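You operate a simulated robot arm through the tools that you are given. There is no shell and no other tool. Be economical: measure what you need, move in short steps, check, and stop when the job is done.

You run a simulated robot arm. Do the job below in one go: nothing can be reset, and whatever is moved stays where it is left.

TASK
Stand the damp sponge before the hair dryer's mouth and blow it dry.
Fine: socket on, dryer on, wait till it is dry, then both off again. Set down upright: pink sponge.
Where things are to end (x, y in the base frame): pink sponge within 40 mm of [400, 380].

Only the result counts: the job must be done as asked and must still hold three seconds after the hand-in. Knocking over, shifting, dropping, spilling or breaking anything else fails it.

THE ROBOT
A 7-joint arm with a two-finger parallel gripper, fixed in place. Base frame: the origin is at the foot of the arm, x ahead of it, y to its left, z up; the work surface is at about z = 760. Readings come in mm, rad, newtons and seconds.
Its first joint turns from -2.897 to 2.897 rad. Payload 4.4 kg.
The TCP is the grasp point between the finger pads, 23 mm short of the fingertips. In the tool frame z runs along the fingers and y along their closing line. The gripper opens to 94 mm. The fingers are 38 mm wide and 10 mm thick; the gripper's body (54 by 96 mm) begins 39 mm behind the TCP.
Orientation is that of the tool frame in the base frame, as [roll, pitch, yaw] about the fixed x, y, z axes, in that order (R = Rz(yaw) Ry(pitch) Rx(roll)). With the fingers straight down and closing along the base's y, the tool's x points along the base's -x, its y along +y and its z along -z.

THE INTERFACE
- The arm moves only by the tool apply_moves. Its argument "motion" is a list of rows, each a list of 3 entries, a list of its own where there are three numbers: the shift along the tool's x, y, z in units of 400 mm (1.0 is 400 mm), then the turn, a rotation vector about the tool's x, y, z in units of 60 degrees (1.0 is 60 degrees), then the opening in per cent of the stroke, from 0 (shut) to 100 (fully open). In form: [[[tx, ty, tz], [rx, ry, rz], hand], ...]. A call has 1 to 8 rows; each row is the pose to reach, as a shift and turn from the pose commanded when the call began, along the tool's axes at that moment. A call with a number of a shift or a turn outside -1 to 1 is refused whole. A row lasts 0.2 s, in which the tool goes at most 50 mm and 0.15 rad; a call with a longer step from one row to the next is refused whole, and so is a gripper value outside its range. Where a pose cannot be reached the arm comes as near as it can. A force on the tool above 40 N (or 10 N above the force at the start of the call, whichever is more), or a blocked arm, ends the call early, and 0.2 s more pass. The fingers move at their own pace (about 72 mm/s each) and stop on an object; they squeeze with about 32 N. The grip force told is the motor's: it shows also when the fingers shut on nothing. Time passes only in rows, and 0.2 s behind the last, so rows that repeat a pose let the fingers close. It gives the time, the measured TCP pose, the force on the tool (base axes), the opening and the grip force at its end, in the units of the frame above (readings bear some noise), with the torque about the TCP (base axes, N m) and any sound that the robot's microphone picked up, and new pictures: "views" is both (left out), scene, wrist or none.
- Cameras (640 x 400 px; columns grow to the right, rows downward): "scene" is fixed at [219.4, -651.6, 1350.1]; the picture's right is [0.91, -0.42, 0.00], its down [-0.22, -0.49, -0.84] and it looks along [0.35, 0.77, -0.54] (base axes); focal length 318 px, centre (320, 200). "wrist" rides on the gripper at [86, 16, -75] in the tool frame; the picture's right is [-0.18, 0.98, 0.00], its down [-0.58, -0.11, -0.81] and it looks along [-0.79, -0.15, 0.59] (tool axes); focal length 243 px, centre (320, 200). There is no depth. A picture from a camera that has moved, and an enlarged one, comes with that camera's place and axes in the base frame and with its lens.
- close_up(camera, box): a new picture of the part [left, top, right, bottom] of that camera's present view, enlarged. No time passes.
- close_job(): hands the job in; it is judged then, once.

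Go step by step. Nothing tells you positions but the pictures and the camera data: compare them with the known pose of the tool, close in by small moves and look again before you grip or let go. The budget is 120 turns and 200 pictures, counting those below and the enlarged ones. Unless the task says otherwise, let go and move clear before handing in, and close with one line.

The tools are called after "Request:" as a command line: name --argument value ..., lists and objects as JSON in quotes. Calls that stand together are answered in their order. apply_moves: Moves the arm, as the interface text tells. Its arguments: {"type":"object","properties":{"motion":{"type":"array","items":{"type":"array"}},"views":{"type":"string","enum":["both","scene","wrist","none"]}},"required":["motion"]} The other tools are called the same way: close_up (camera, box) takes an enlarged picture of a part of a camera's view; close_job () hands the job in.

At the start:

```text
time_s: 0.0
tool_pos: [567.3, 186.3, 1147.1]
tool_rot: [-3.141, -0.001, 3.142]
force: [0.0, 1.0, -0.2]
moment: [0.02, 0.03, 0.01]
width: 94.0
gripper_force: 0.1
```

scene: 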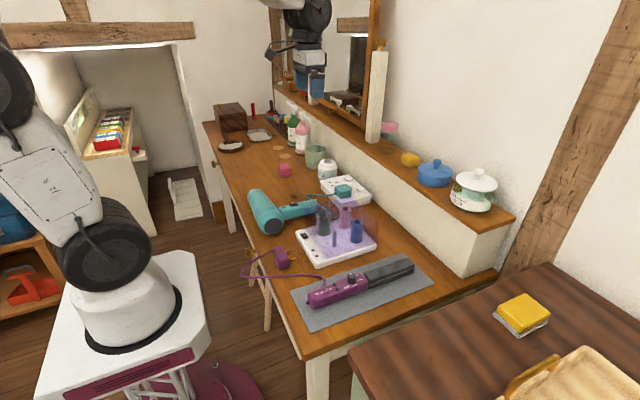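
wrist: 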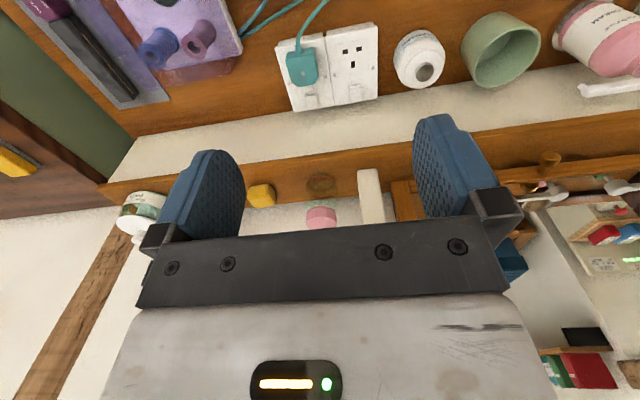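

I see a vanity table with a teal hair dryer, a double socket with a teal plug, bottles and a pink sponge. I'll look closer first.

Request:
close_up --camera "scene" --box '[230, 140, 390, 240]'

Request:
close_up --camera "scene" --box '[200, 90, 360, 190]'

Request:
close_up --camera "wrist" --box '[220, 0, 540, 200]'

```text
4.00 times, centred on (310, 190) of scene
camera zoom: at [219.4, -651.6, 1350.1], right [0.91, -0.42, 0.0], down [-0.22, -0.49, -0.84], along [0.35, 0.77, -0.54], focal length 1270 px, centre (360, 240)
```

zoom: 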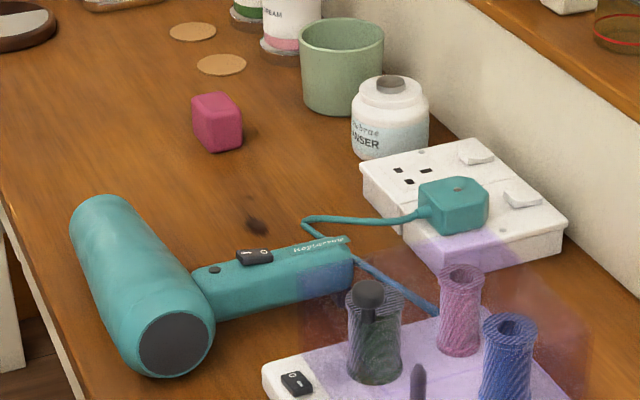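

```text
4.00 times, centred on (280, 140) of scene
camera zoom: at [219.4, -651.6, 1350.1], right [0.91, -0.42, 0.0], down [-0.22, -0.49, -0.84], along [0.35, 0.77, -0.54], focal length 1270 px, centre (480, 440)
```

zoom: 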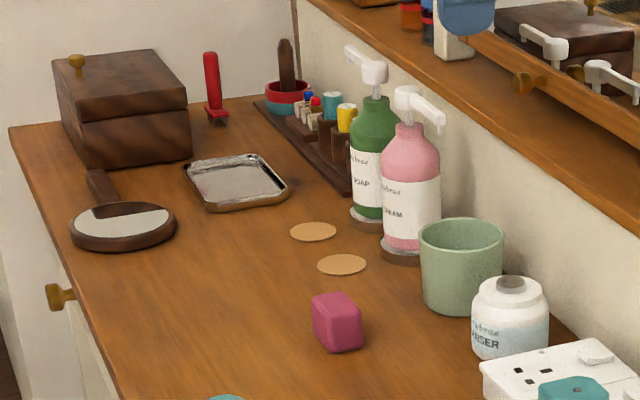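

```text
2.00 times, centred on (380, 100) of wrist
camera zoom: at [480.6, 201.8, 1221.6], right [0.18, 0.98, 0.0], down [0.58, -0.11, 0.81], along [0.79, -0.15, -0.59], focal length 485 px, centre (200, 400)
```

zoom: 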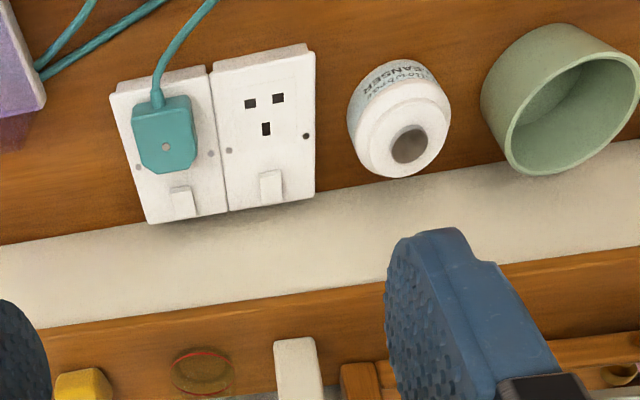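

The dryer's axis seems to run along y at x≈395, its mouth facing +y towards the target. The sponge is near (540, 395) and the socket switch near (729, 137). I'll move to see the sponge and dryer mouth closer.

Request:
apply_moves --motion '[[[0.07, 0.06, 0.06], [0, 0, 0], 100], [[0.14, 0.12, 0.12], [0, 0, 0], 100], [[0.21, 0.18, 0.18], [0, 0, 0], 100], [[0.28, 0.24, 0.24], [0, 0, 0], 100], [[0.35, 0.3, 0.3], [0, 0, 0], 100], [[0.4175, 0.36, 0.3675], [0, 0, 0], 100]]'

```text
time_s: 1.4
tool_pos: [401.3, 329.3, 1001.4]
tool_rot: [3.141, -0.002, -3.139]
force: [-0.4, 0.2, -1.1]
moment: [0.01, 0.0, -0.01]
width: 93.8
gripper_force: 0.0
camera wrist: at [314.2, 344.5, 1075.4], right [0.18, 0.98, 0.0], down [0.58, -0.11, 0.81], along [0.79, -0.15, -0.59], focal length 243 px, centre (320, 200)
```

scene: 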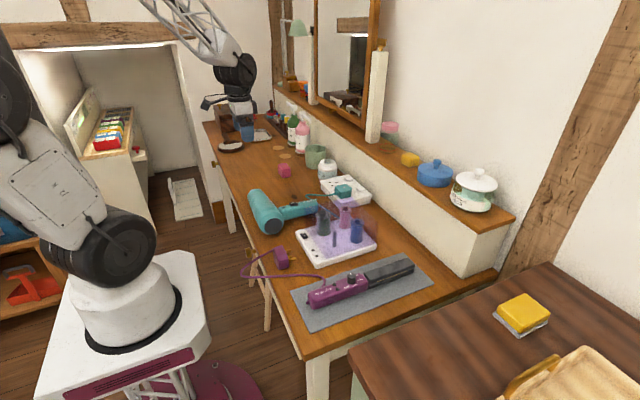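
wrist: 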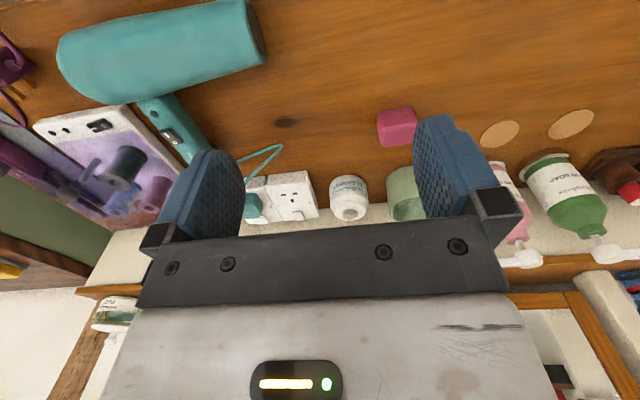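

The mouth is about (395, 266). I'll take enlarged views of the sponge and the dryer switch.

Request:
close_up --camera "wrist" --box '[340, 80, 500, 180]'

Request:
close_up --camera "wrist" --box '[120, 80, 280, 180]'

Request:
close_up --camera "scene" --box '[264, 155, 304, 180]'

```text
4.00 times, centred on (420, 130) of wrist
camera zoom: at [314.2, 344.5, 1075.4], right [0.18, 0.98, 0.0], down [0.58, -0.11, 0.81], along [0.79, -0.15, -0.59], focal length 970 px, centre (-80, 480)
```

zoom: 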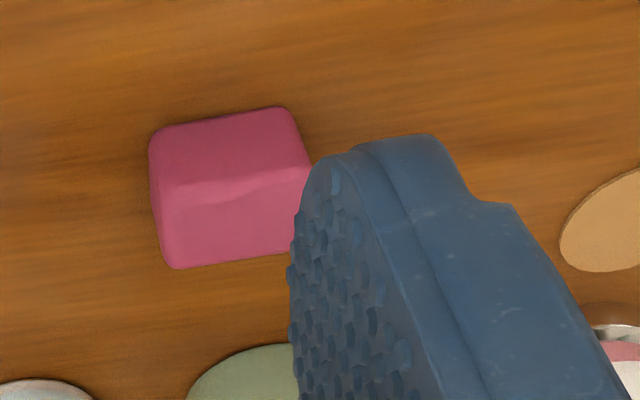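

```text
4.00 times, centred on (200, 130) of wrist
camera zoom: at [314.2, 344.5, 1075.4], right [0.18, 0.98, 0.0], down [0.58, -0.11, 0.81], along [0.79, -0.15, -0.59], focal length 970 px, centre (800, 480)
```

zoom: 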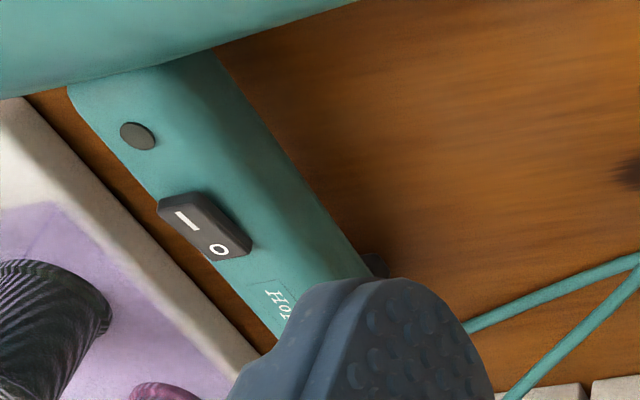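

```text
16.00 times, centred on (284, 168) of scene
camera zoom: at [219.4, -651.6, 1350.1], right [0.91, -0.42, 0.0], down [-0.22, -0.49, -0.84], along [0.35, 0.77, -0.54], focal length 5081 px, centre (896, 720)
```

zoom: 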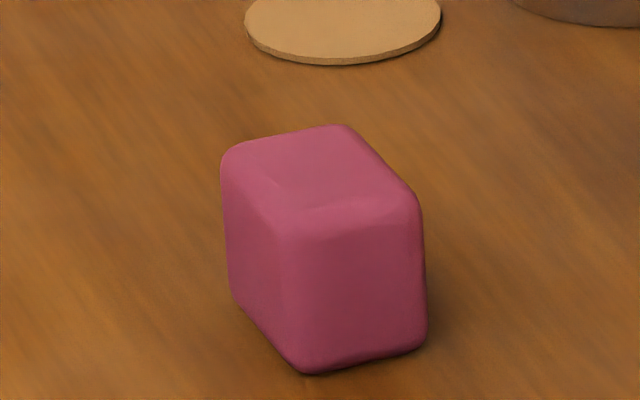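

The sponge is about 34×46×45 mm, centred near (550, 410). I'll move above it and check.

Request:
apply_moves --motion '[[[-0.0621, 0.0338, 0.05], [0, 0, 0], 100], [[-0.1242, 0.0675, 0.1], [0, 0, 0], 100], [[-0.1863, 0.1013, 0.15], [0, 0, 0], 100], [[-0.2483, 0.135, 0.2], [0, 0, 0], 100], [[-0.3104, 0.1688, 0.25], [0, 0, 0], 100], [[-0.3715, 0.202, 0.31], [0, 0, 0], 100], [[-0.3715, 0.202, 0.4], [0, 0, 0], 100]]'

Request:
close_up --camera "scene" --box '[244, 125, 324, 175]'

```text
time_s: 3.0
tool_pos: [548.7, 411.7, 838.6]
tool_rot: [-3.141, 0.002, 3.141]
force: [-0.3, -0.7, -0.2]
moment: [0.0, 0.03, 0.01]
width: 94.1
gripper_force: 0.0
camera wrist: at [462.5, 426.6, 914.3], right [0.18, 0.98, 0.0], down [0.58, -0.11, 0.81], along [0.79, -0.15, -0.59], focal length 243 px, centre (320, 200)
```

scene: 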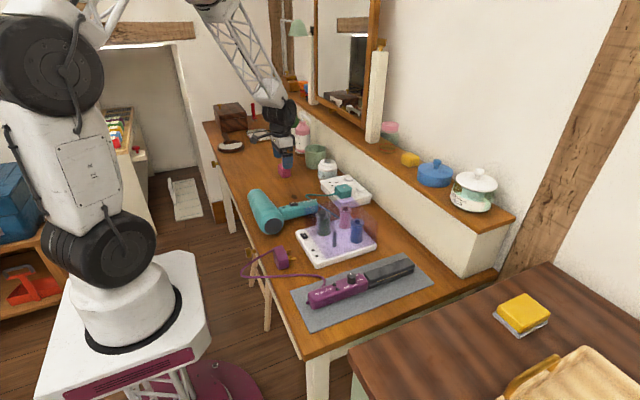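
wrist: 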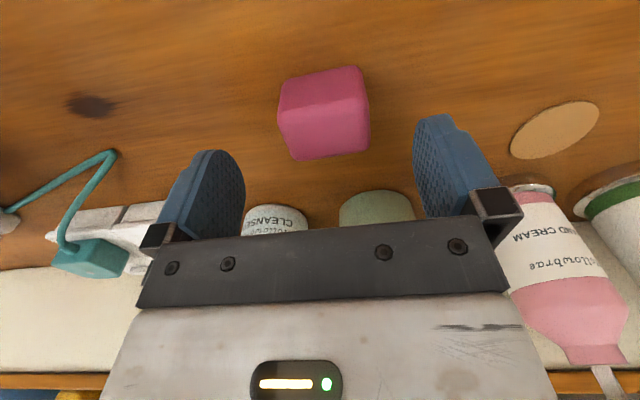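

```text
8.00 times, centred on (284, 150) of scene
camera zoom: at [219.4, -651.6, 1350.1], right [0.91, -0.42, 0.0], down [-0.22, -0.49, -0.84], along [0.35, 0.77, -0.54], focal length 2540 px, centre (608, 600)
```

zoom: 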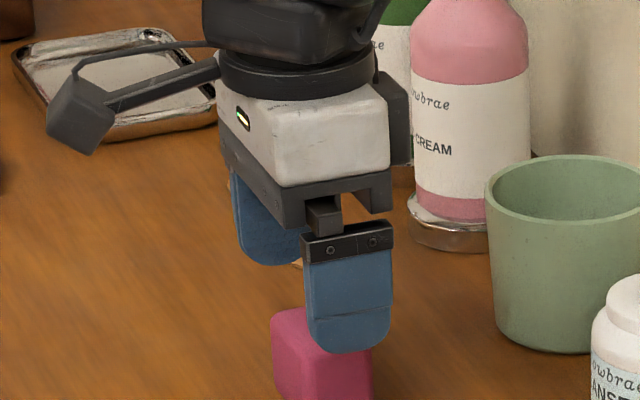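

Alignment is good (sponge centre ≈ (550, 413)). Descend and grip.

Request:
apply_moves --motion '[[[0, 0.004, 0.06], [0, 0, 0], 100], [[0, 0.004, 0.121], [0, 0, 0], 100], [[0, 0.004, 0.121], [0, 0, 0], 45], [[0, 0.004, 0.121], [0, 0, 0], 35], [[0, 0.004, 0.121], [0, 0, 0], 30], [[0, 0.004, 0.121], [0, 0, 0], 30]]'

```text
time_s: 4.4
tool_pos: [548.1, 411.2, 791.2]
tool_rot: [3.14, 0.001, -3.141]
force: [0.1, 0.0, 1.0]
moment: [-0.01, 0.0, 0.05]
width: 49.3
gripper_force: 31.8
camera wrist: at [461.6, 427.6, 866.4], right [0.18, 0.98, 0.0], down [0.58, -0.11, 0.81], along [0.79, -0.15, -0.59], focal length 243 px, centre (320, 200)
```

scene: 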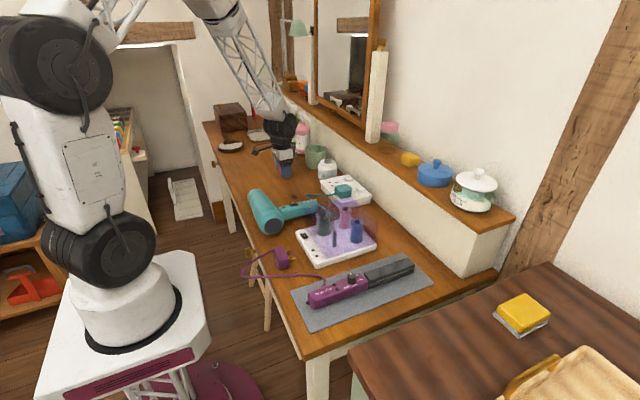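
wrist: 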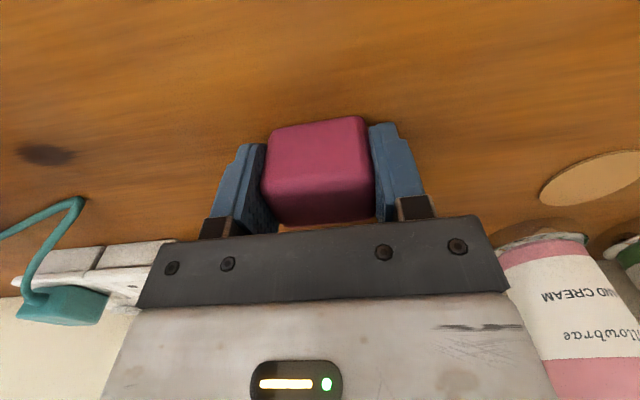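

Sponge held (49 mm). Lift, carry to (400, 380) and lower.

Request:
apply_moves --motion '[[[0, 0, -0.1], [0, 0, 0], 30], [[0.0935, -0.0195, -0.1], [0, 0, 0], 30], [[0.187, -0.039, -0.1], [0, 0, 0], 30], [[0.2805, -0.0585, -0.1], [0, 0, 0], 30], [[0.374, -0.078, -0.1], [0, 0, 0], 30], [[0.374, -0.078, -0.1], [0, 0, 0], 30], [[0.374, -0.078, -0.03], [0, 0, 0], 30], [[0.374, -0.078, -0.006], [0, 0, 0], 30]]'

Request:
close_up --camera "scene" --box '[200, 130, 320, 205]'

```text
time_s: 6.2
tool_pos: [401.2, 380.8, 794.5]
tool_rot: [-3.14, 0.0, -3.141]
force: [0.3, -0.3, 0.0]
moment: [0.01, 0.0, 0.0]
width: 48.6
gripper_force: 31.7
camera wrist: at [313.5, 396.2, 868.7], right [0.18, 0.98, 0.0], down [0.58, -0.11, 0.81], along [0.79, -0.15, -0.59], focal length 243 px, centre (320, 200)
```

scene: 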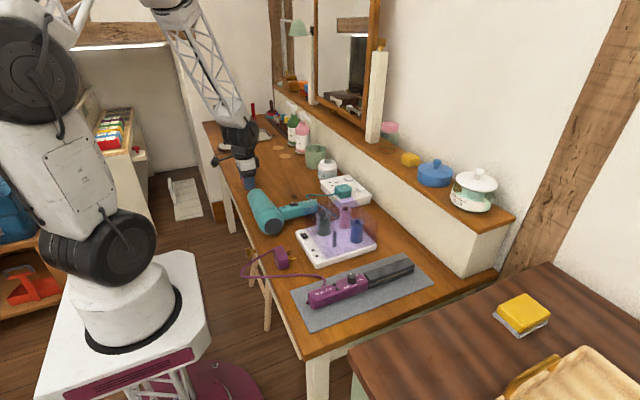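
wrist: 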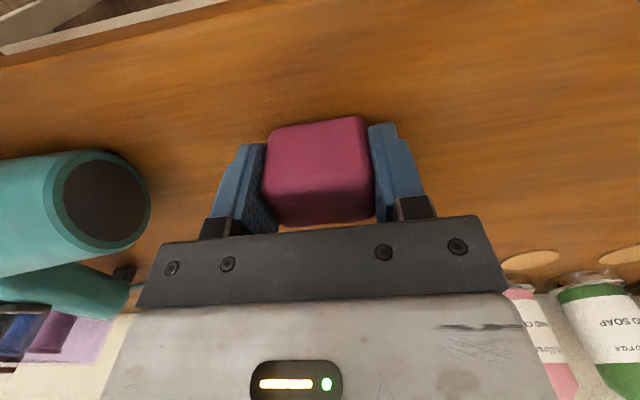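

```text
5.33 times, centred on (260, 168) of scene
camera zoom: at [219.4, -651.6, 1350.1], right [0.91, -0.42, 0.0], down [-0.22, -0.49, -0.84], along [0.35, 0.77, -0.54], focal length 1694 px, centre (640, 373)
```

zoom: 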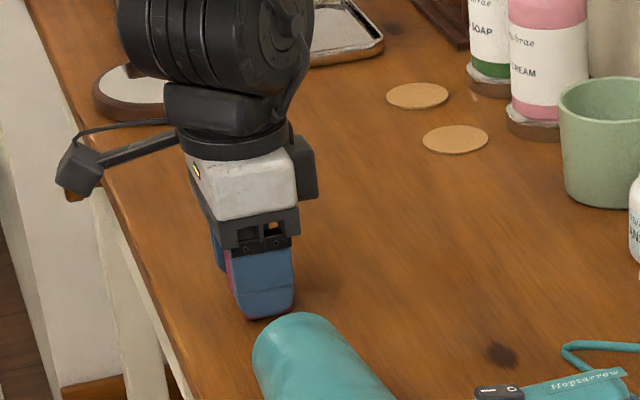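

Sponge is over the spot and aligned with the mouth. Lower the last few millimetres, release and rise.

Request:
apply_moves --motion '[[[0, 0, 0.004], [0, 0, 0], 30], [[0, 0, 0.008], [0, 0, 0], 30], [[0, 0, 0.008], [0, 0, 0], 30]]' --views "none"

```text
time_s: 7.0
tool_pos: [401.2, 381.1, 790.4]
tool_rot: [-3.141, -0.001, -3.141]
force: [-3.0, -2.0, 15.6]
moment: [-0.08, 0.0, -0.01]
width: 48.9
gripper_force: 32.0
```

Contact with the table is felt (15 N up). Ease back slightly, open, rise.

Request:
apply_moves --motion '[[[0, 0, -0.002], [0, 0, 0], 40], [[0, 0, -0.002], [0, 0, 0], 70], [[0, 0, -0.002], [0, 0, 0], 100], [[0, 0, -0.002], [0, 0, 0], 100], [[0, 0, -0.08], [0, 0, 0], 100], [[0, 0, -0.18], [0, 0, 0], 100], [[0, 0, -0.3], [0, 0, 0], 100], [[0.0, 0, -0.4], [0, 0, 0], 100]]'

Request:
close_up --camera "scene" --box '[200, 130, 320, 205]'

```text
time_s: 8.8
tool_pos: [401.5, 380.7, 949.7]
tool_rot: [3.142, -0.002, -3.141]
force: [-0.2, -0.8, -0.7]
moment: [0.01, 0.0, -0.01]
width: 93.9
gripper_force: 0.0
camera wrist: at [313.4, 397.8, 1024.8], right [0.18, 0.98, 0.0], down [0.58, -0.11, 0.81], along [0.79, -0.15, -0.59], focal length 243 px, centre (320, 200)
```

scene: 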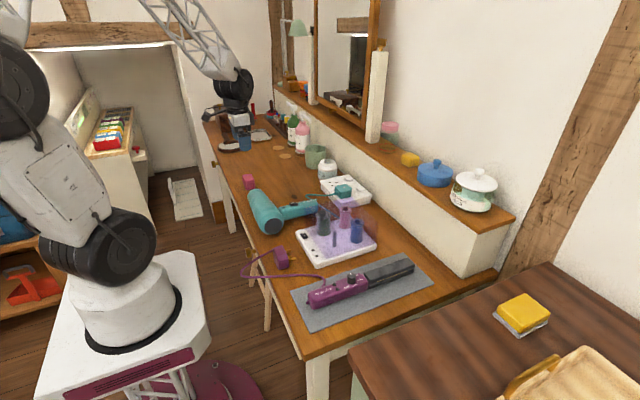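
wrist: 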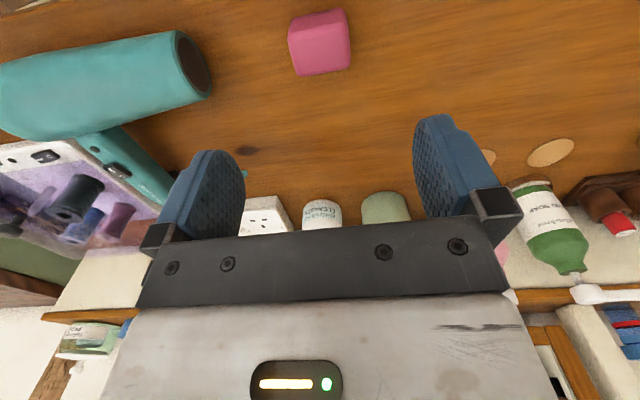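

```text
5.33 times, centred on (260, 168) of scene
camera zoom: at [219.4, -651.6, 1350.1], right [0.91, -0.42, 0.0], down [-0.22, -0.49, -0.84], along [0.35, 0.77, -0.54], focal length 1694 px, centre (640, 373)
```

zoom: 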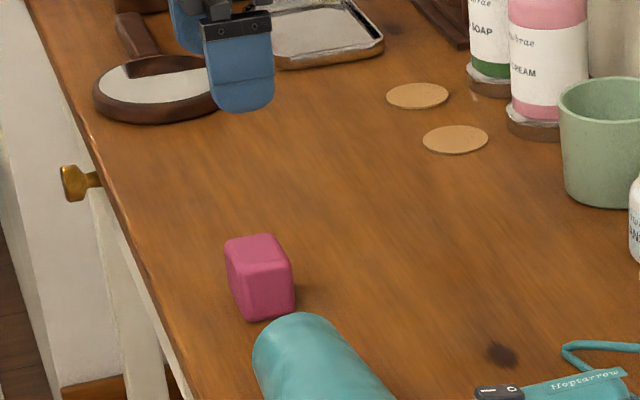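

Sponge stands at the target. Now over toward the socket, fingers shut, for a close look.

Request:
apply_moves --motion '[[[-0.07, -0.082, 0], [0, 0, 0], 60], [[-0.14, -0.164, 0], [0, 0, 0], 20], [[-0.21, -0.246, 0], [0, 0, 0], 0], [[-0.28, -0.328, 0], [0, 0, 0], 0], [[-0.35, -0.41, 0], [0, 0, 0], 0], [[-0.42, -0.492, 0], [0, 0, 0], 0], [[-0.49, -0.575, 0], [0, 0, 0], 0]]' --views "wrist"

Request:
close_up --camera "wrist" --box '[240, 40, 440, 165]'

Request:
close_up --camera "scene" --box '[310, 160, 390, 210]'

```text
time_s: 10.4
tool_pos: [598.8, 149.1, 952.1]
tool_rot: [-3.14, -0.001, 3.141]
force: [-0.3, -0.8, 0.3]
moment: [0.0, 0.0, 0.01]
width: 0.0
gripper_force: 32.2
camera wrist: at [510.2, 165.4, 1026.6], right [0.18, 0.98, 0.0], down [0.58, -0.11, 0.81], along [0.79, -0.15, -0.59], focal length 243 px, centre (320, 200)
```

wrist: 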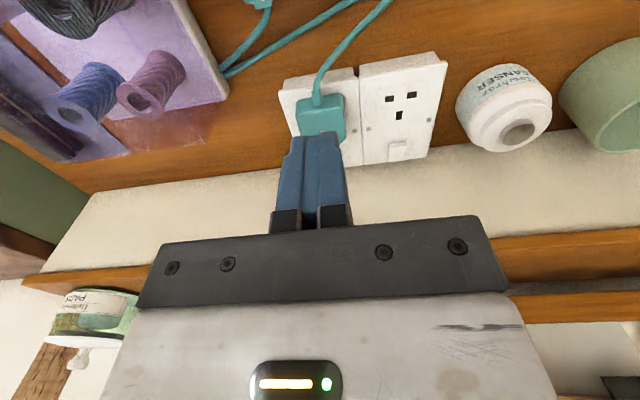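

```text
3.20 times, centred on (340, 102) of wrist
camera zoom: at [510.2, 165.4, 1026.6], right [0.18, 0.98, 0.0], down [0.58, -0.11, 0.81], along [0.79, -0.15, -0.59], focal length 776 px, centre (256, 512)
```

zoom: 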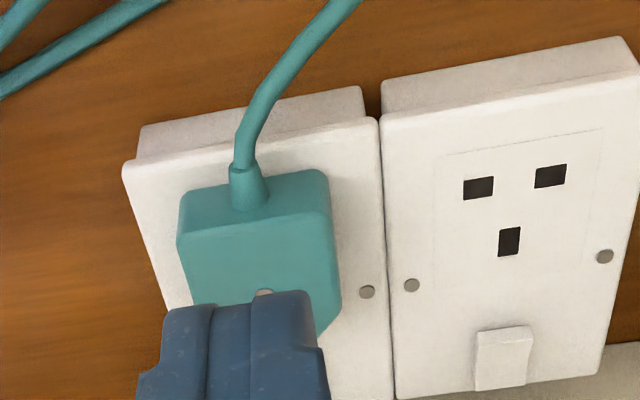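

```text
8.00 times, centred on (350, 185) of scene
camera zoom: at [219.4, -651.6, 1350.1], right [0.91, -0.42, 0.0], down [-0.22, -0.49, -0.84], along [0.35, 0.77, -0.54], focal length 2540 px, centre (80, 320)
```

zoom: 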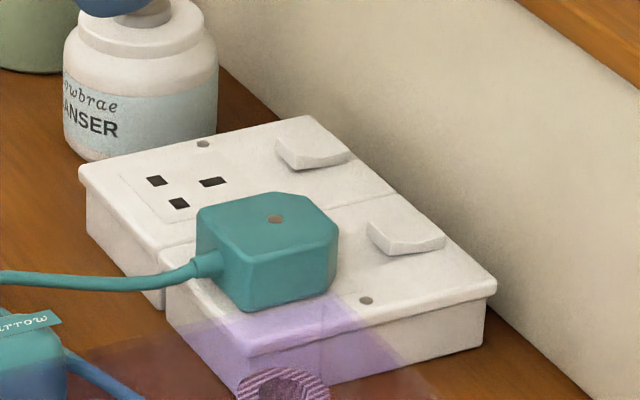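

Request:
close_up --camera "scene" --box '[340, 170, 372, 195]'

Request:
close_up --camera "scene" --box '[284, 190, 324, 215]'

```text
16.00 times, centred on (356, 182) of scene
camera zoom: at [219.4, -651.6, 1350.1], right [0.91, -0.42, 0.0], down [-0.22, -0.49, -0.84], along [0.35, 0.77, -0.54], focal length 5081 px, centre (-256, 480)
```

zoom: 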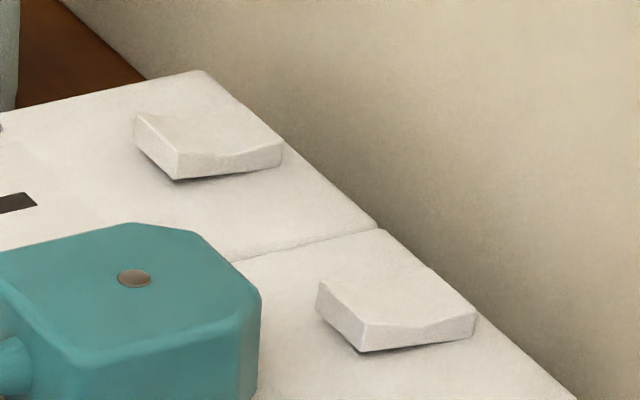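

```text
16.00 times, centred on (304, 202) of scene
camera zoom: at [219.4, -651.6, 1350.1], right [0.91, -0.42, 0.0], down [-0.22, -0.49, -0.84], along [0.35, 0.77, -0.54], focal length 5081 px, centre (576, 160)
```

zoom: 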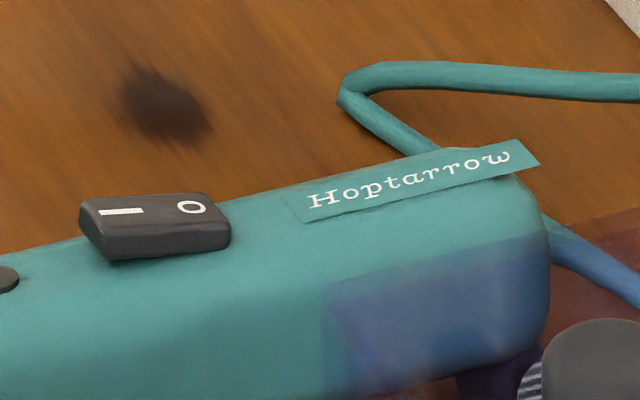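

Both socket rockers have the same state: near (-x) end raised, so pressing that end should switch on. I'll turn the hand 90° about its axis, then tilt it so that only one fingertip edge presses.

Request:
apply_moves --motion '[[[0, 0, 0], [0, 0, 0.14], 0], [[0, 0, 0], [0, 0, 0.28], 0], [[0, 0, 0], [0, 0, 0.42], 0], [[0, 0, 0], [0, 0, 0.56], 0], [[0, 0, 0], [0, 0, 0.7], 0], [[0, 0, 0], [0, 0, 0.84], 0], [[0, 0, 0], [0, 0, 0.98], 0]]' --views "none"

Request:
apply_moves --motion '[[[0, 0, 0], [0, 0, 0.13], 0], [[0, 0, 0], [0, 0, 0.26], 0], [[0, 0, 0], [0, 0, 0.39], 0], [[0, 0, 0], [0, 0, 0.52], 0]]' --views "none"

Request:
apply_moves --motion '[[[0, 0, 0], [-0.125, 0, 0], 0], [[0, 0, 0], [-0.25, 0, 0], 0], [[0, 0, 0], [-0.375, 0, 0], 0], [[0, 0, 0], [-0.5, 0, 0], 0]]'

```text
time_s: 12.0
tool_pos: [596.3, 151.3, 950.4]
tool_rot: [-3.141, -0.001, 2.113]
force: [-0.5, 0.5, 0.1]
moment: [-0.01, 0.02, 0.01]
width: 0.0
gripper_force: 31.6
```

```text
time_s: 13.0
tool_pos: [595.6, 150.9, 951.2]
tool_rot: [-3.142, -0.001, 1.569]
force: [-0.4, 0.0, -0.1]
moment: [0.01, 0.0, 0.02]
width: 0.1
gripper_force: 31.8
```

```text
time_s: 14.0
tool_pos: [595.8, 151.2, 951.1]
tool_rot: [2.618, -0.001, 1.572]
force: [1.0, 0.2, -0.1]
moment: [0.0, 0.0, 0.02]
width: 0.1
gripper_force: 32.0
camera wrist: at [571.8, 237.5, 1024.0], right [0.85, -0.18, 0.49], down [-0.5, -0.58, 0.64], along [0.17, -0.79, -0.59], focal length 243 px, centre (320, 200)
```

scene: 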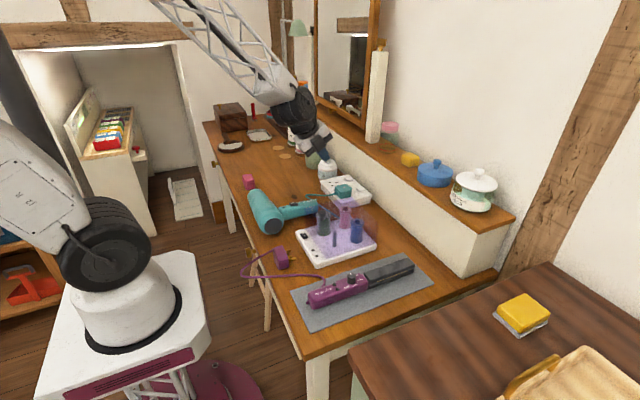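
wrist: 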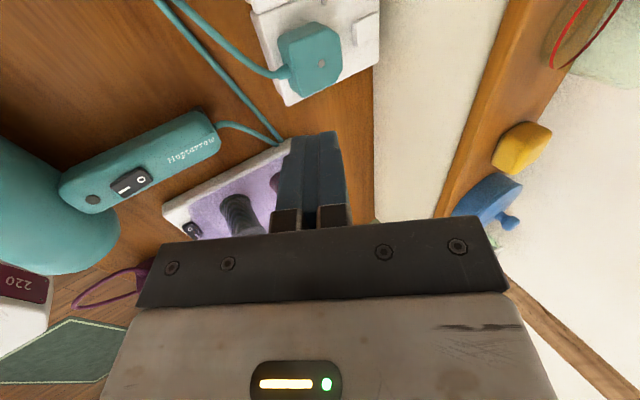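

Hand is tilted 30° with the lowest fingertip edge almost directly below the TCP. Go to a hover above the raised end of the plug's rocker.

Request:
apply_moves --motion '[[[-0.008, 0.0376, 0.0874], [0, 0, 0], 0], [[-0.016, 0.0752, 0.1747], [0, 0, 0], 0], [[-0.024, 0.113, 0.262], [0, 0, 0], 0], [[-0.0325, 0.1505, 0.3495], [0, 0, 0], 0], [[-0.0325, 0.1505, 0.3495], [0, 0, 0], 0]]'

Request:
close_up --camera "scene" --box '[300, 140, 400, 202]'

Request:
close_up --camera "wrist" --box '[220, 50, 420, 175]'

```text
time_s: 15.2
tool_pos: [717.9, 139.3, 858.3]
tool_rot: [2.618, 0.001, 1.571]
force: [-0.3, 1.0, -0.3]
moment: [-0.03, 0.0, 0.05]
width: 0.0
gripper_force: 31.7
camera wrist: at [694.1, 224.5, 931.1], right [0.85, -0.18, 0.49], down [-0.5, -0.58, 0.64], along [0.17, -0.79, -0.59], focal length 243 px, centre (320, 200)
```

scene: 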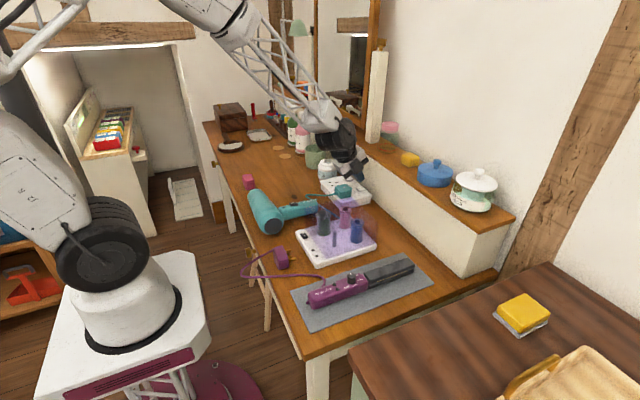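
wrist: 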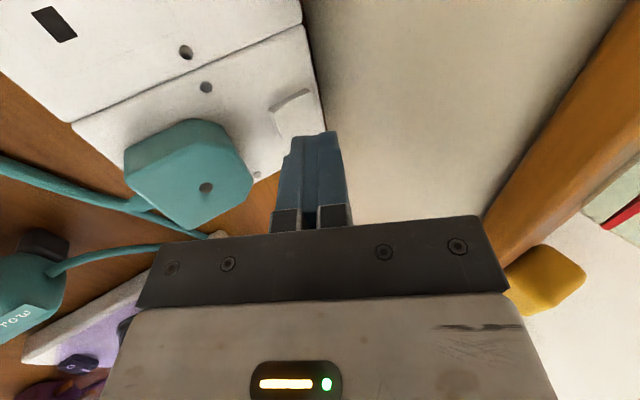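

```text
6.40 times, centred on (350, 171) of scene
camera zoom: at [219.4, -651.6, 1350.1], right [0.91, -0.42, 0.0], down [-0.22, -0.49, -0.84], along [0.35, 0.77, -0.54], focal length 2032 px, centre (128, 386)
```

zoom: 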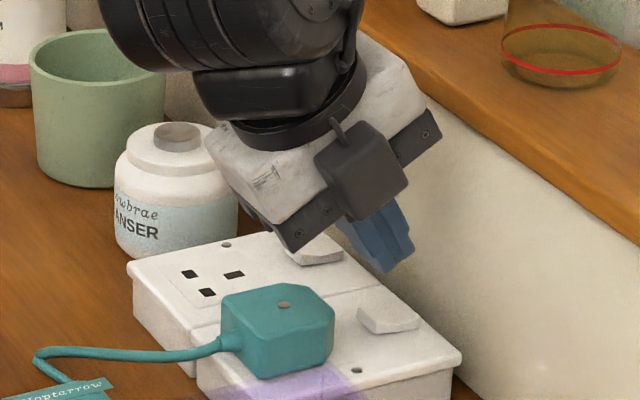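

```text
3.20 times, centred on (320, 112) of wrist
camera zoom: at [694.1, 224.5, 931.1], right [0.85, -0.18, 0.49], down [-0.5, -0.58, 0.64], along [0.17, -0.79, -0.59], focal length 776 px, centre (320, 480)
```

zoom: 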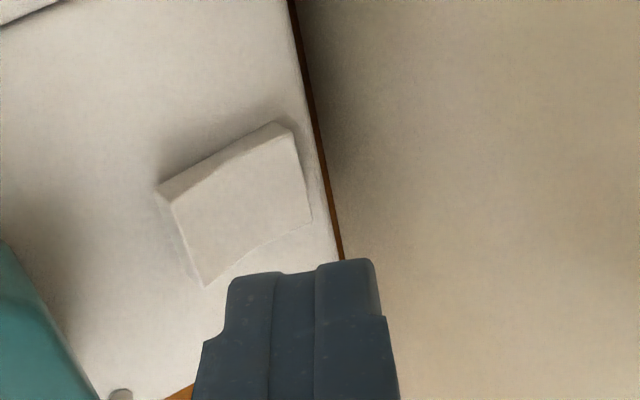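

Rocker spans x≈720–748 at y≈137. Descend onto its near end gently.

Request:
apply_moves --motion '[[[-0.0025, -0.0298, 0.0665], [0, 0, 0], 0], [[-0.0025, -0.0323, 0.0708], [0, 0, 0], 0], [[-0.0025, -0.0348, 0.0751], [0, 0, 0], 0], [[-0.0025, -0.0373, 0.0794], [0, 0, 0], 0], [[-0.0025, -0.0398, 0.0837], [0, 0, 0], 0], [[-0.0025, -0.0423, 0.088], [0, 0, 0], 0]]' --views "scene"

Request:
close_up --camera "scene" --box '[330, 165, 378, 195]'

```text
time_s: 16.2
tool_pos: [721.4, 135.7, 827.6]
tool_rot: [2.616, -0.003, 1.572]
force: [-14.2, -2.8, 13.2]
moment: [-0.14, 0.31, -0.14]
width: 0.0
gripper_force: 32.2
stopped in row 4: the force on the tool passed its limit at 48 N (the readings are from after the stop); the commanded pose is now the measured one
```

scene: 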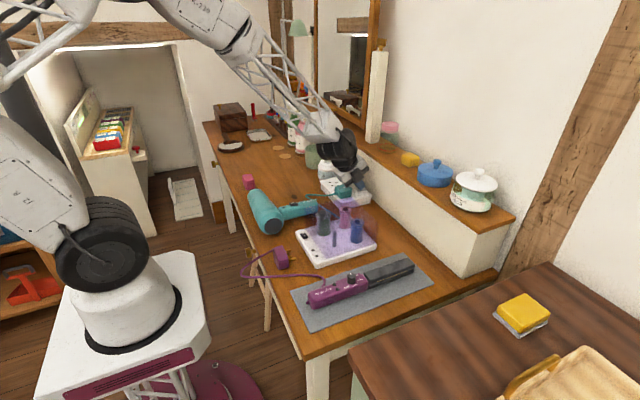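

```text
13.33 times, centred on (354, 180) of scene
camera zoom: at [219.4, -651.6, 1350.1], right [0.91, -0.42, 0.0], down [-0.22, -0.49, -0.84], along [0.35, 0.77, -0.54], focal length 4234 px, centre (-133, 467)
```

zoom: 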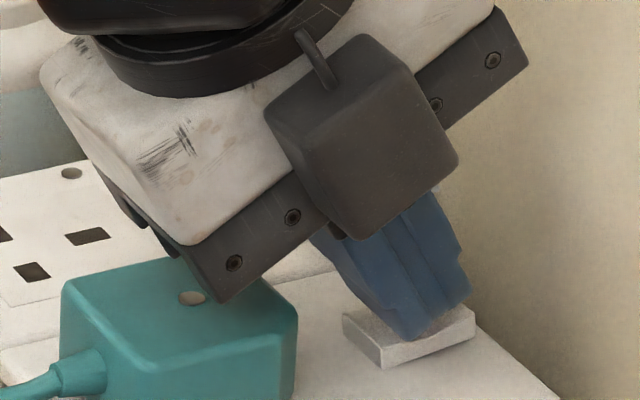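

The edge landed near the rocker's middle, so it did not tip. Lift slightly, shift 9 mm back and press again.

Request:
apply_moves --motion '[[[0, 0.0125, -0.0217], [0, 0, 0], 0], [[0.0025, -0.007, -0.033], [0, 0, 0], 0], [[0.0025, -0.0195, -0.0113], [0, 0, 0], 0], [[0.0025, -0.022, -0.007], [0, 0, 0], 0], [[0.0025, -0.0245, -0.0027], [0, 0, 0], 0], [[0.0025, -0.027, 0.0016], [0, 0, 0], 0], [[0.0025, -0.0295, 0.0059], [0, 0, 0], 0]]' --views "scene"

Request:
close_up --camera "scene" --box '[330, 165, 378, 195]'

```text
time_s: 17.5
tool_pos: [712.9, 137.2, 825.6]
tool_rot: [2.613, 0.0, 1.571]
force: [-20.3, -2.1, 13.7]
moment: [-0.09, 0.37, 0.05]
width: 0.0
gripper_force: 31.9
stopped in row 6: the force on the tool passed its limit at 47 N (the readings are from after the stop); the commanded pose is now the measured one
```

scene: 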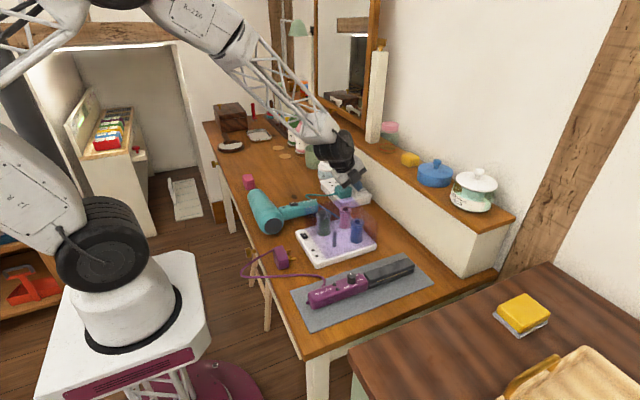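

```text
13.33 times, centred on (354, 180) of scene
camera zoom: at [219.4, -651.6, 1350.1], right [0.91, -0.42, 0.0], down [-0.22, -0.49, -0.84], along [0.35, 0.77, -0.54], focal length 4234 px, centre (-133, 467)
```

zoom: 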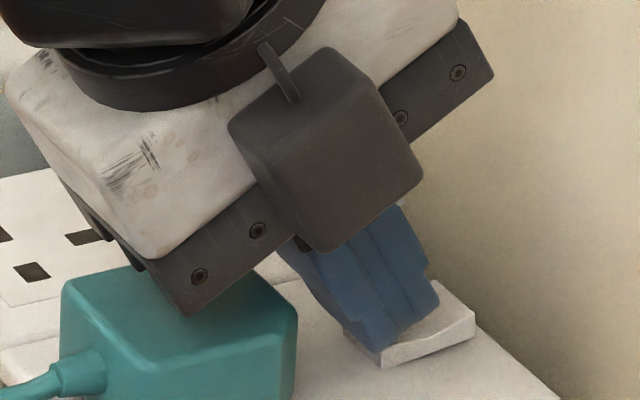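

Unclear whether it tipped; lift and look.

Request:
apply_moves --motion '[[[0, 0.031, -0.054], [0, 0, 0], 0], [[0, 0.0625, -0.108], [0, 0, 0], 0]]' --views "none"

Request:
close_up --camera "scene" --box '[330, 165, 378, 195]'

Request:
close_up --camera "wrist" --box '[220, 50, 420, 175]'

```text
time_s: 18.1
tool_pos: [713.0, 136.7, 875.4]
tool_rot: [2.612, -0.001, 1.571]
force: [-0.1, 0.9, 0.7]
moment: [0.04, 0.0, 0.05]
width: 0.0
gripper_force: 32.4
```

```text
13.33 times, centred on (354, 180) of scene
camera zoom: at [219.4, -651.6, 1350.1], right [0.91, -0.42, 0.0], down [-0.22, -0.49, -0.84], along [0.35, 0.77, -0.54], focal length 4234 px, centre (-133, 467)
```

zoom: 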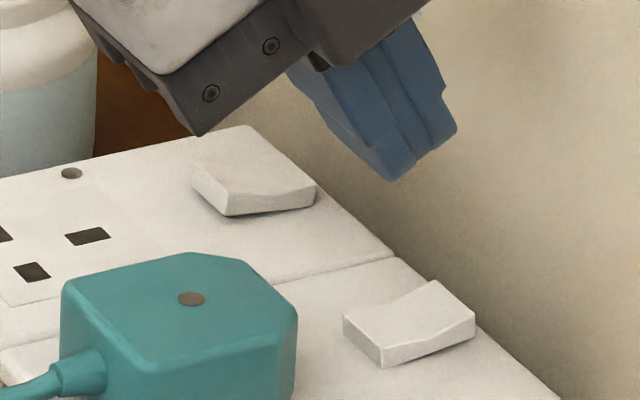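

```text
3.20 times, centred on (320, 112) of wrist
camera zoom: at [689.3, 223.3, 947.7], right [0.85, -0.19, 0.5], down [-0.5, -0.58, 0.64], along [0.17, -0.79, -0.59], focal length 776 px, centre (320, 480)
```

zoom: 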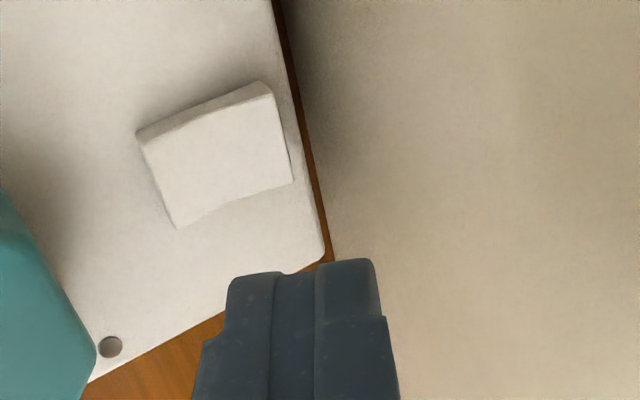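

The plug's rocker has tipped (opposite to its neighbour). Next is the dryer's switch at about (481, 117, 821); I check the roller set beside it for clearance.

Request:
close_up --camera "scene" --box '[280, 170, 400, 270]'

Request:
apply_moves --motion '[[[0.02, -0.06, -0.11], [0, 0, 0], 0], [[0.04, -0.12, -0.2], [0, 0, 0], 0], [[0.06, -0.21, -0.26], [0, 0, 0], 0], [[0.08, -0.3, -0.32], [0, 0, 0], 0], [[0.1, -0.39, -0.38], [0, 0, 0], 0]]' --views "wrist"

```text
4.00 times, centred on (340, 220) of scene
camera zoom: at [219.4, -651.6, 1350.1], right [0.91, -0.42, 0.0], down [-0.22, -0.49, -0.84], along [0.35, 0.77, -0.54], focal length 1270 px, centre (240, 120)
```

zoom: 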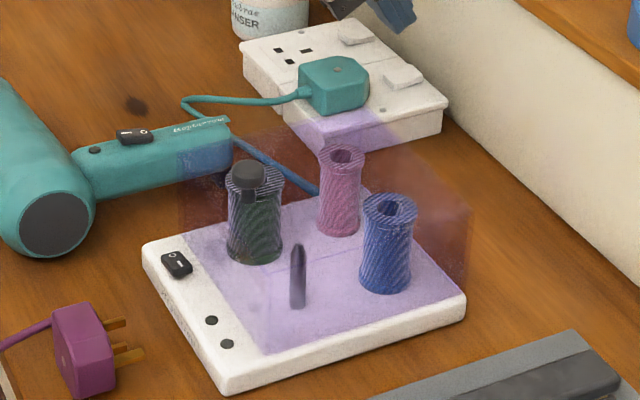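

```text
refused: row 1 steps farther than a row can; nothing moved
```

The lid reaches z≈852 at y<28, which is clear of my path. Move to hover over the dryer switch, reducing the tilt to 15° for clearance over the barrel.

Request:
apply_moves --motion '[[[-0.008, -0.083, -0.06], [0, 0, 0], 0], [[-0.016, -0.166, -0.12], [0, 0, 0], 0], [[-0.024, -0.249, -0.18], [0, 0, 0], 0], [[-0.032, -0.332, -0.24], [0, 0, 0], 0], [[-0.041, -0.415, -0.3], [0.125, 0, 0], 0], [[-0.05, -0.497, -0.359], [0.25, 0, 0], 0], [[-0.05, -0.497, -0.359], [0.25, 0, 0], 0]]'

Request:
close_up --camera "scene" --box '[240, 150, 340, 212]'

Request:
close_up --camera "wrist" --box '[220, 50, 420, 175]'

```text
time_s: 19.7
tool_pos: [468.7, 119.5, 898.2]
tool_rot: [2.877, 0.0, 1.571]
force: [0.0, -0.5, -0.5]
moment: [0.02, 0.01, 0.01]
width: 0.0
gripper_force: 32.2
camera wrist: at [463.6, 203.8, 975.3], right [0.95, -0.18, 0.26], down [-0.32, -0.58, 0.75], along [0.01, -0.79, -0.61], focal length 243 px, centre (320, 200)
```

scene: 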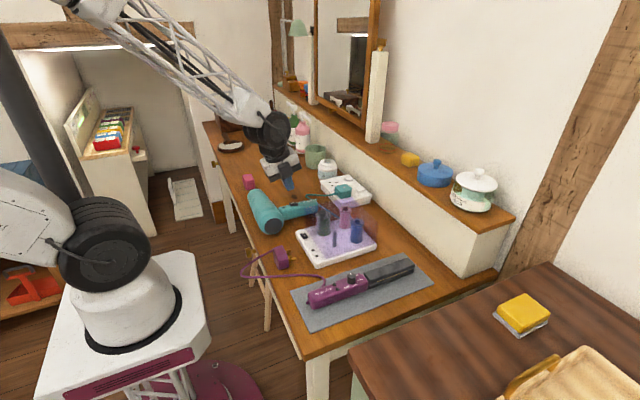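
wrist: 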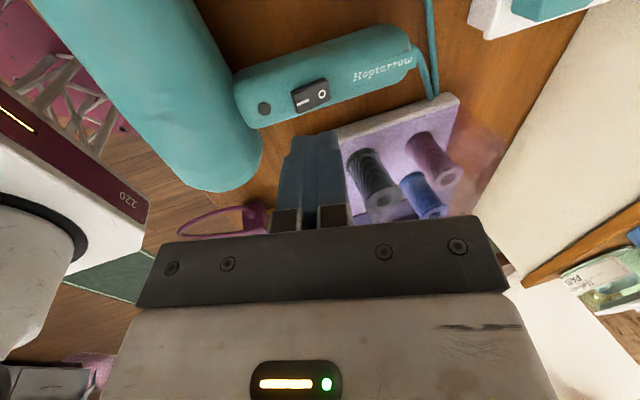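

```text
6.40 times, centred on (290, 181) of scene
camera zoom: at [219.4, -651.6, 1350.1], right [0.91, -0.42, 0.0], down [-0.22, -0.49, -0.84], along [0.35, 0.77, -0.54], focal length 2032 px, centre (512, 322)
```

zoom: 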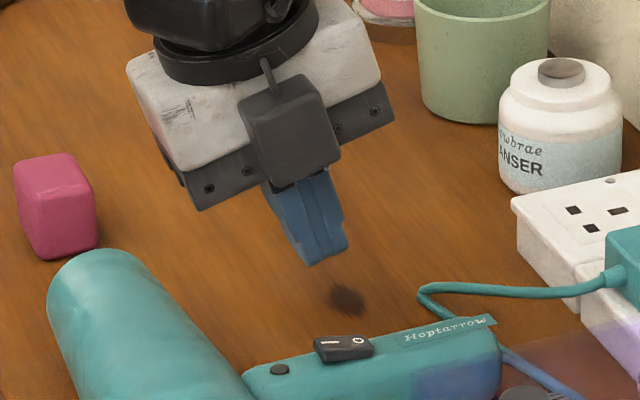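

```text
3.20 times, centred on (320, 112) of wrist
camera zoom: at [463.6, 203.8, 975.3], right [0.95, -0.18, 0.26], down [-0.32, -0.58, 0.75], along [0.01, -0.79, -0.61], focal length 776 px, centre (320, 480)
```

zoom: 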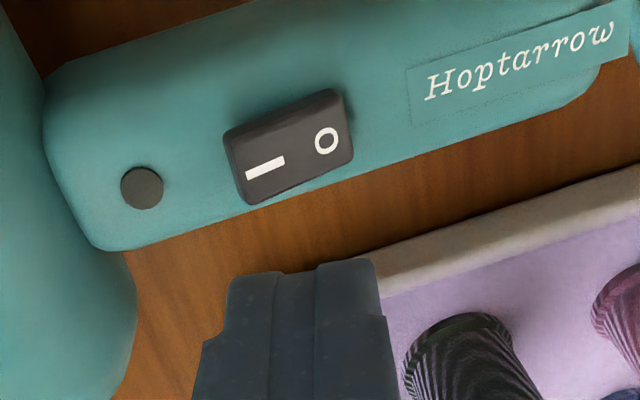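

Rocker spans x≈469–495 at y≈116. Descend to press its "I" end.

Request:
apply_moves --motion '[[[-0.0075, -0.0025, 0.058], [0, 0, 0], 0], [[-0.0075, -0.017, 0.112], [0, 0, 0], 0], [[-0.0075, -0.0183, 0.1168], [0, 0, 0], 0], [[-0.0075, -0.0196, 0.1216], [0, 0, 0], 0], [[-0.0075, -0.0209, 0.1264], [0, 0, 0], 0], [[-0.0075, -0.0222, 0.1312], [0, 0, 0], 0], [[-0.0075, -0.0235, 0.136], [0, 0, 0], 0]]' --views "none"

Request:
close_up --camera "scene" --box '[260, 170, 320, 208]'

```text
time_s: 21.1
tool_pos: [476.2, 113.7, 846.9]
tool_rot: [2.872, -0.001, 1.572]
force: [-2.3, -1.7, 10.6]
moment: [-0.05, 0.11, -0.01]
width: 0.1
gripper_force: 31.6
stopped in row 7: the force on the tool passed its limit at 48 N (the readings are from after the stop); the commanded pose is now the measured one
```

```text
10.53 times, centred on (290, 189) of scene
camera zoom: at [219.4, -651.6, 1350.1], right [0.91, -0.42, 0.0], down [-0.22, -0.49, -0.84], along [0.35, 0.77, -0.54], focal length 3343 px, centre (636, 316)
```

zoom: 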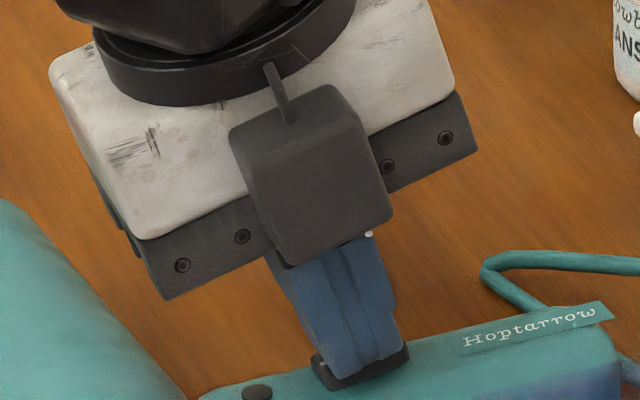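

Contact was mid-rocker again with no sound; lift, shift 9 mm toward the I end, press again.

Request:
apply_moves --motion '[[[0, 0.0052, -0.0193], [0, 0, 0], 0], [[0.004, -0.0166, -0.025], [0, 0, 0], 0], [[0.004, -0.0217, -0.0058], [0, 0, 0], 0], [[0.004, -0.023, -0.001], [0, 0, 0], 0], [[0.004, -0.0243, 0.0038], [0, 0, 0], 0], [[0.004, -0.0256, 0.0086], [0, 0, 0], 0], [[0.004, -0.0269, 0.0134], [0, 0, 0], 0]]' --views "none"

Request:
close_up --camera "scene" --box '[260, 170, 320, 208]'

```text
time_s: 22.4
tool_pos: [466.5, 116.8, 845.6]
tool_rot: [2.868, -0.003, 1.57]
force: [-5.7, -1.4, 10.1]
moment: [-0.08, 0.13, 0.03]
width: 0.2
gripper_force: 32.4
stopped in row 6: the force on the tool passed its limit at 48 N (the readings are from after the stop); the commanded pose is now the measured one
```

```text
10.53 times, centred on (290, 189) of scene
camera zoom: at [219.4, -651.6, 1350.1], right [0.91, -0.42, 0.0], down [-0.22, -0.49, -0.84], along [0.35, 0.77, -0.54], focal length 3343 px, centre (636, 316)
```

zoom: 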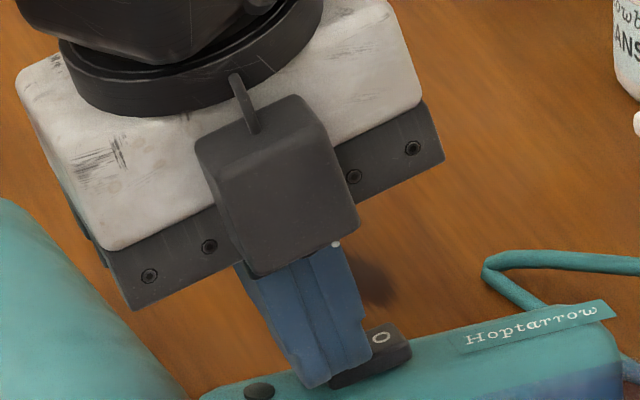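

The O end now looks raised. Lift away and look/listen.

Request:
apply_moves --motion '[[[0, 0.0259, -0.0966], [0, 0, 0], 0], [[0, 0.045, -0.17], [0, 0, 0], 0], [[0, 0.045, -0.17], [0, 0, 0], 0]]' --views "wrist"

Request:
close_up --camera "scene" --box '[220, 160, 320, 222]'

Request:
close_up --camera "scene" --box '[284, 190, 324, 215]'

```text
time_s: 23.2
tool_pos: [466.3, 117.6, 917.6]
tool_rot: [2.87, -0.003, 1.573]
force: [0.0, -0.9, 0.8]
moment: [0.03, 0.02, 0.02]
width: 0.2
gripper_force: 32.4
camera wrist: at [461.4, 203.2, 993.9], right [0.95, -0.18, 0.26], down [-0.32, -0.58, 0.75], along [0.02, -0.79, -0.61], focal length 243 px, centre (320, 200)
```

wrist: 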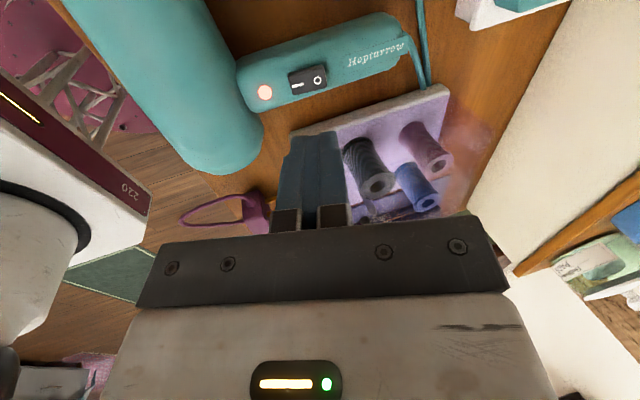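

```text
6.40 times, centred on (270, 191) of scene
camera zoom: at [219.4, -651.6, 1350.1], right [0.91, -0.42, 0.0], down [-0.22, -0.49, -0.84], along [0.35, 0.77, -0.54], focal length 2032 px, centre (640, 258)
```

zoom: 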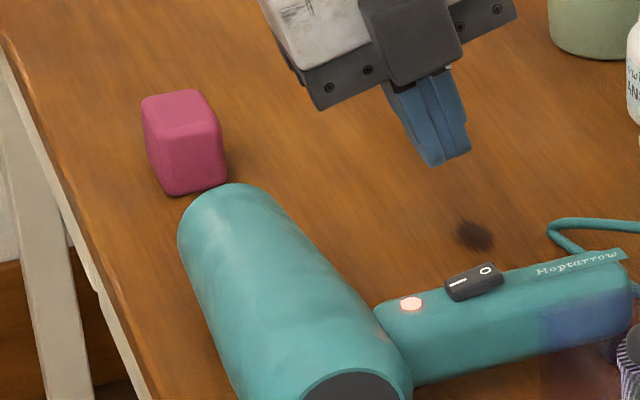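

```text
16.00 times, centred on (304, 202) of scene
camera zoom: at [219.4, -651.6, 1350.1], right [0.91, -0.42, 0.0], down [-0.22, -0.49, -0.84], along [0.35, 0.77, -0.54], focal length 5081 px, centre (576, 160)
```

zoom: 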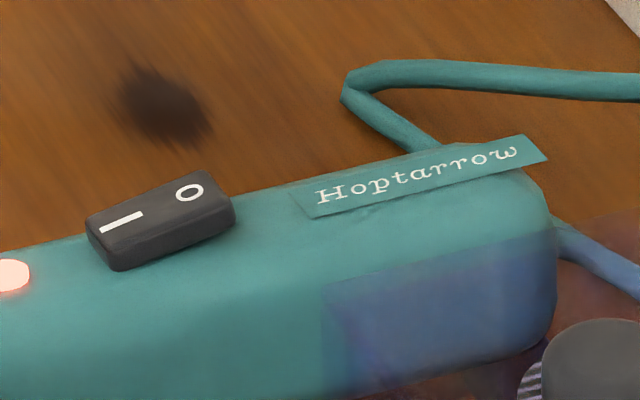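

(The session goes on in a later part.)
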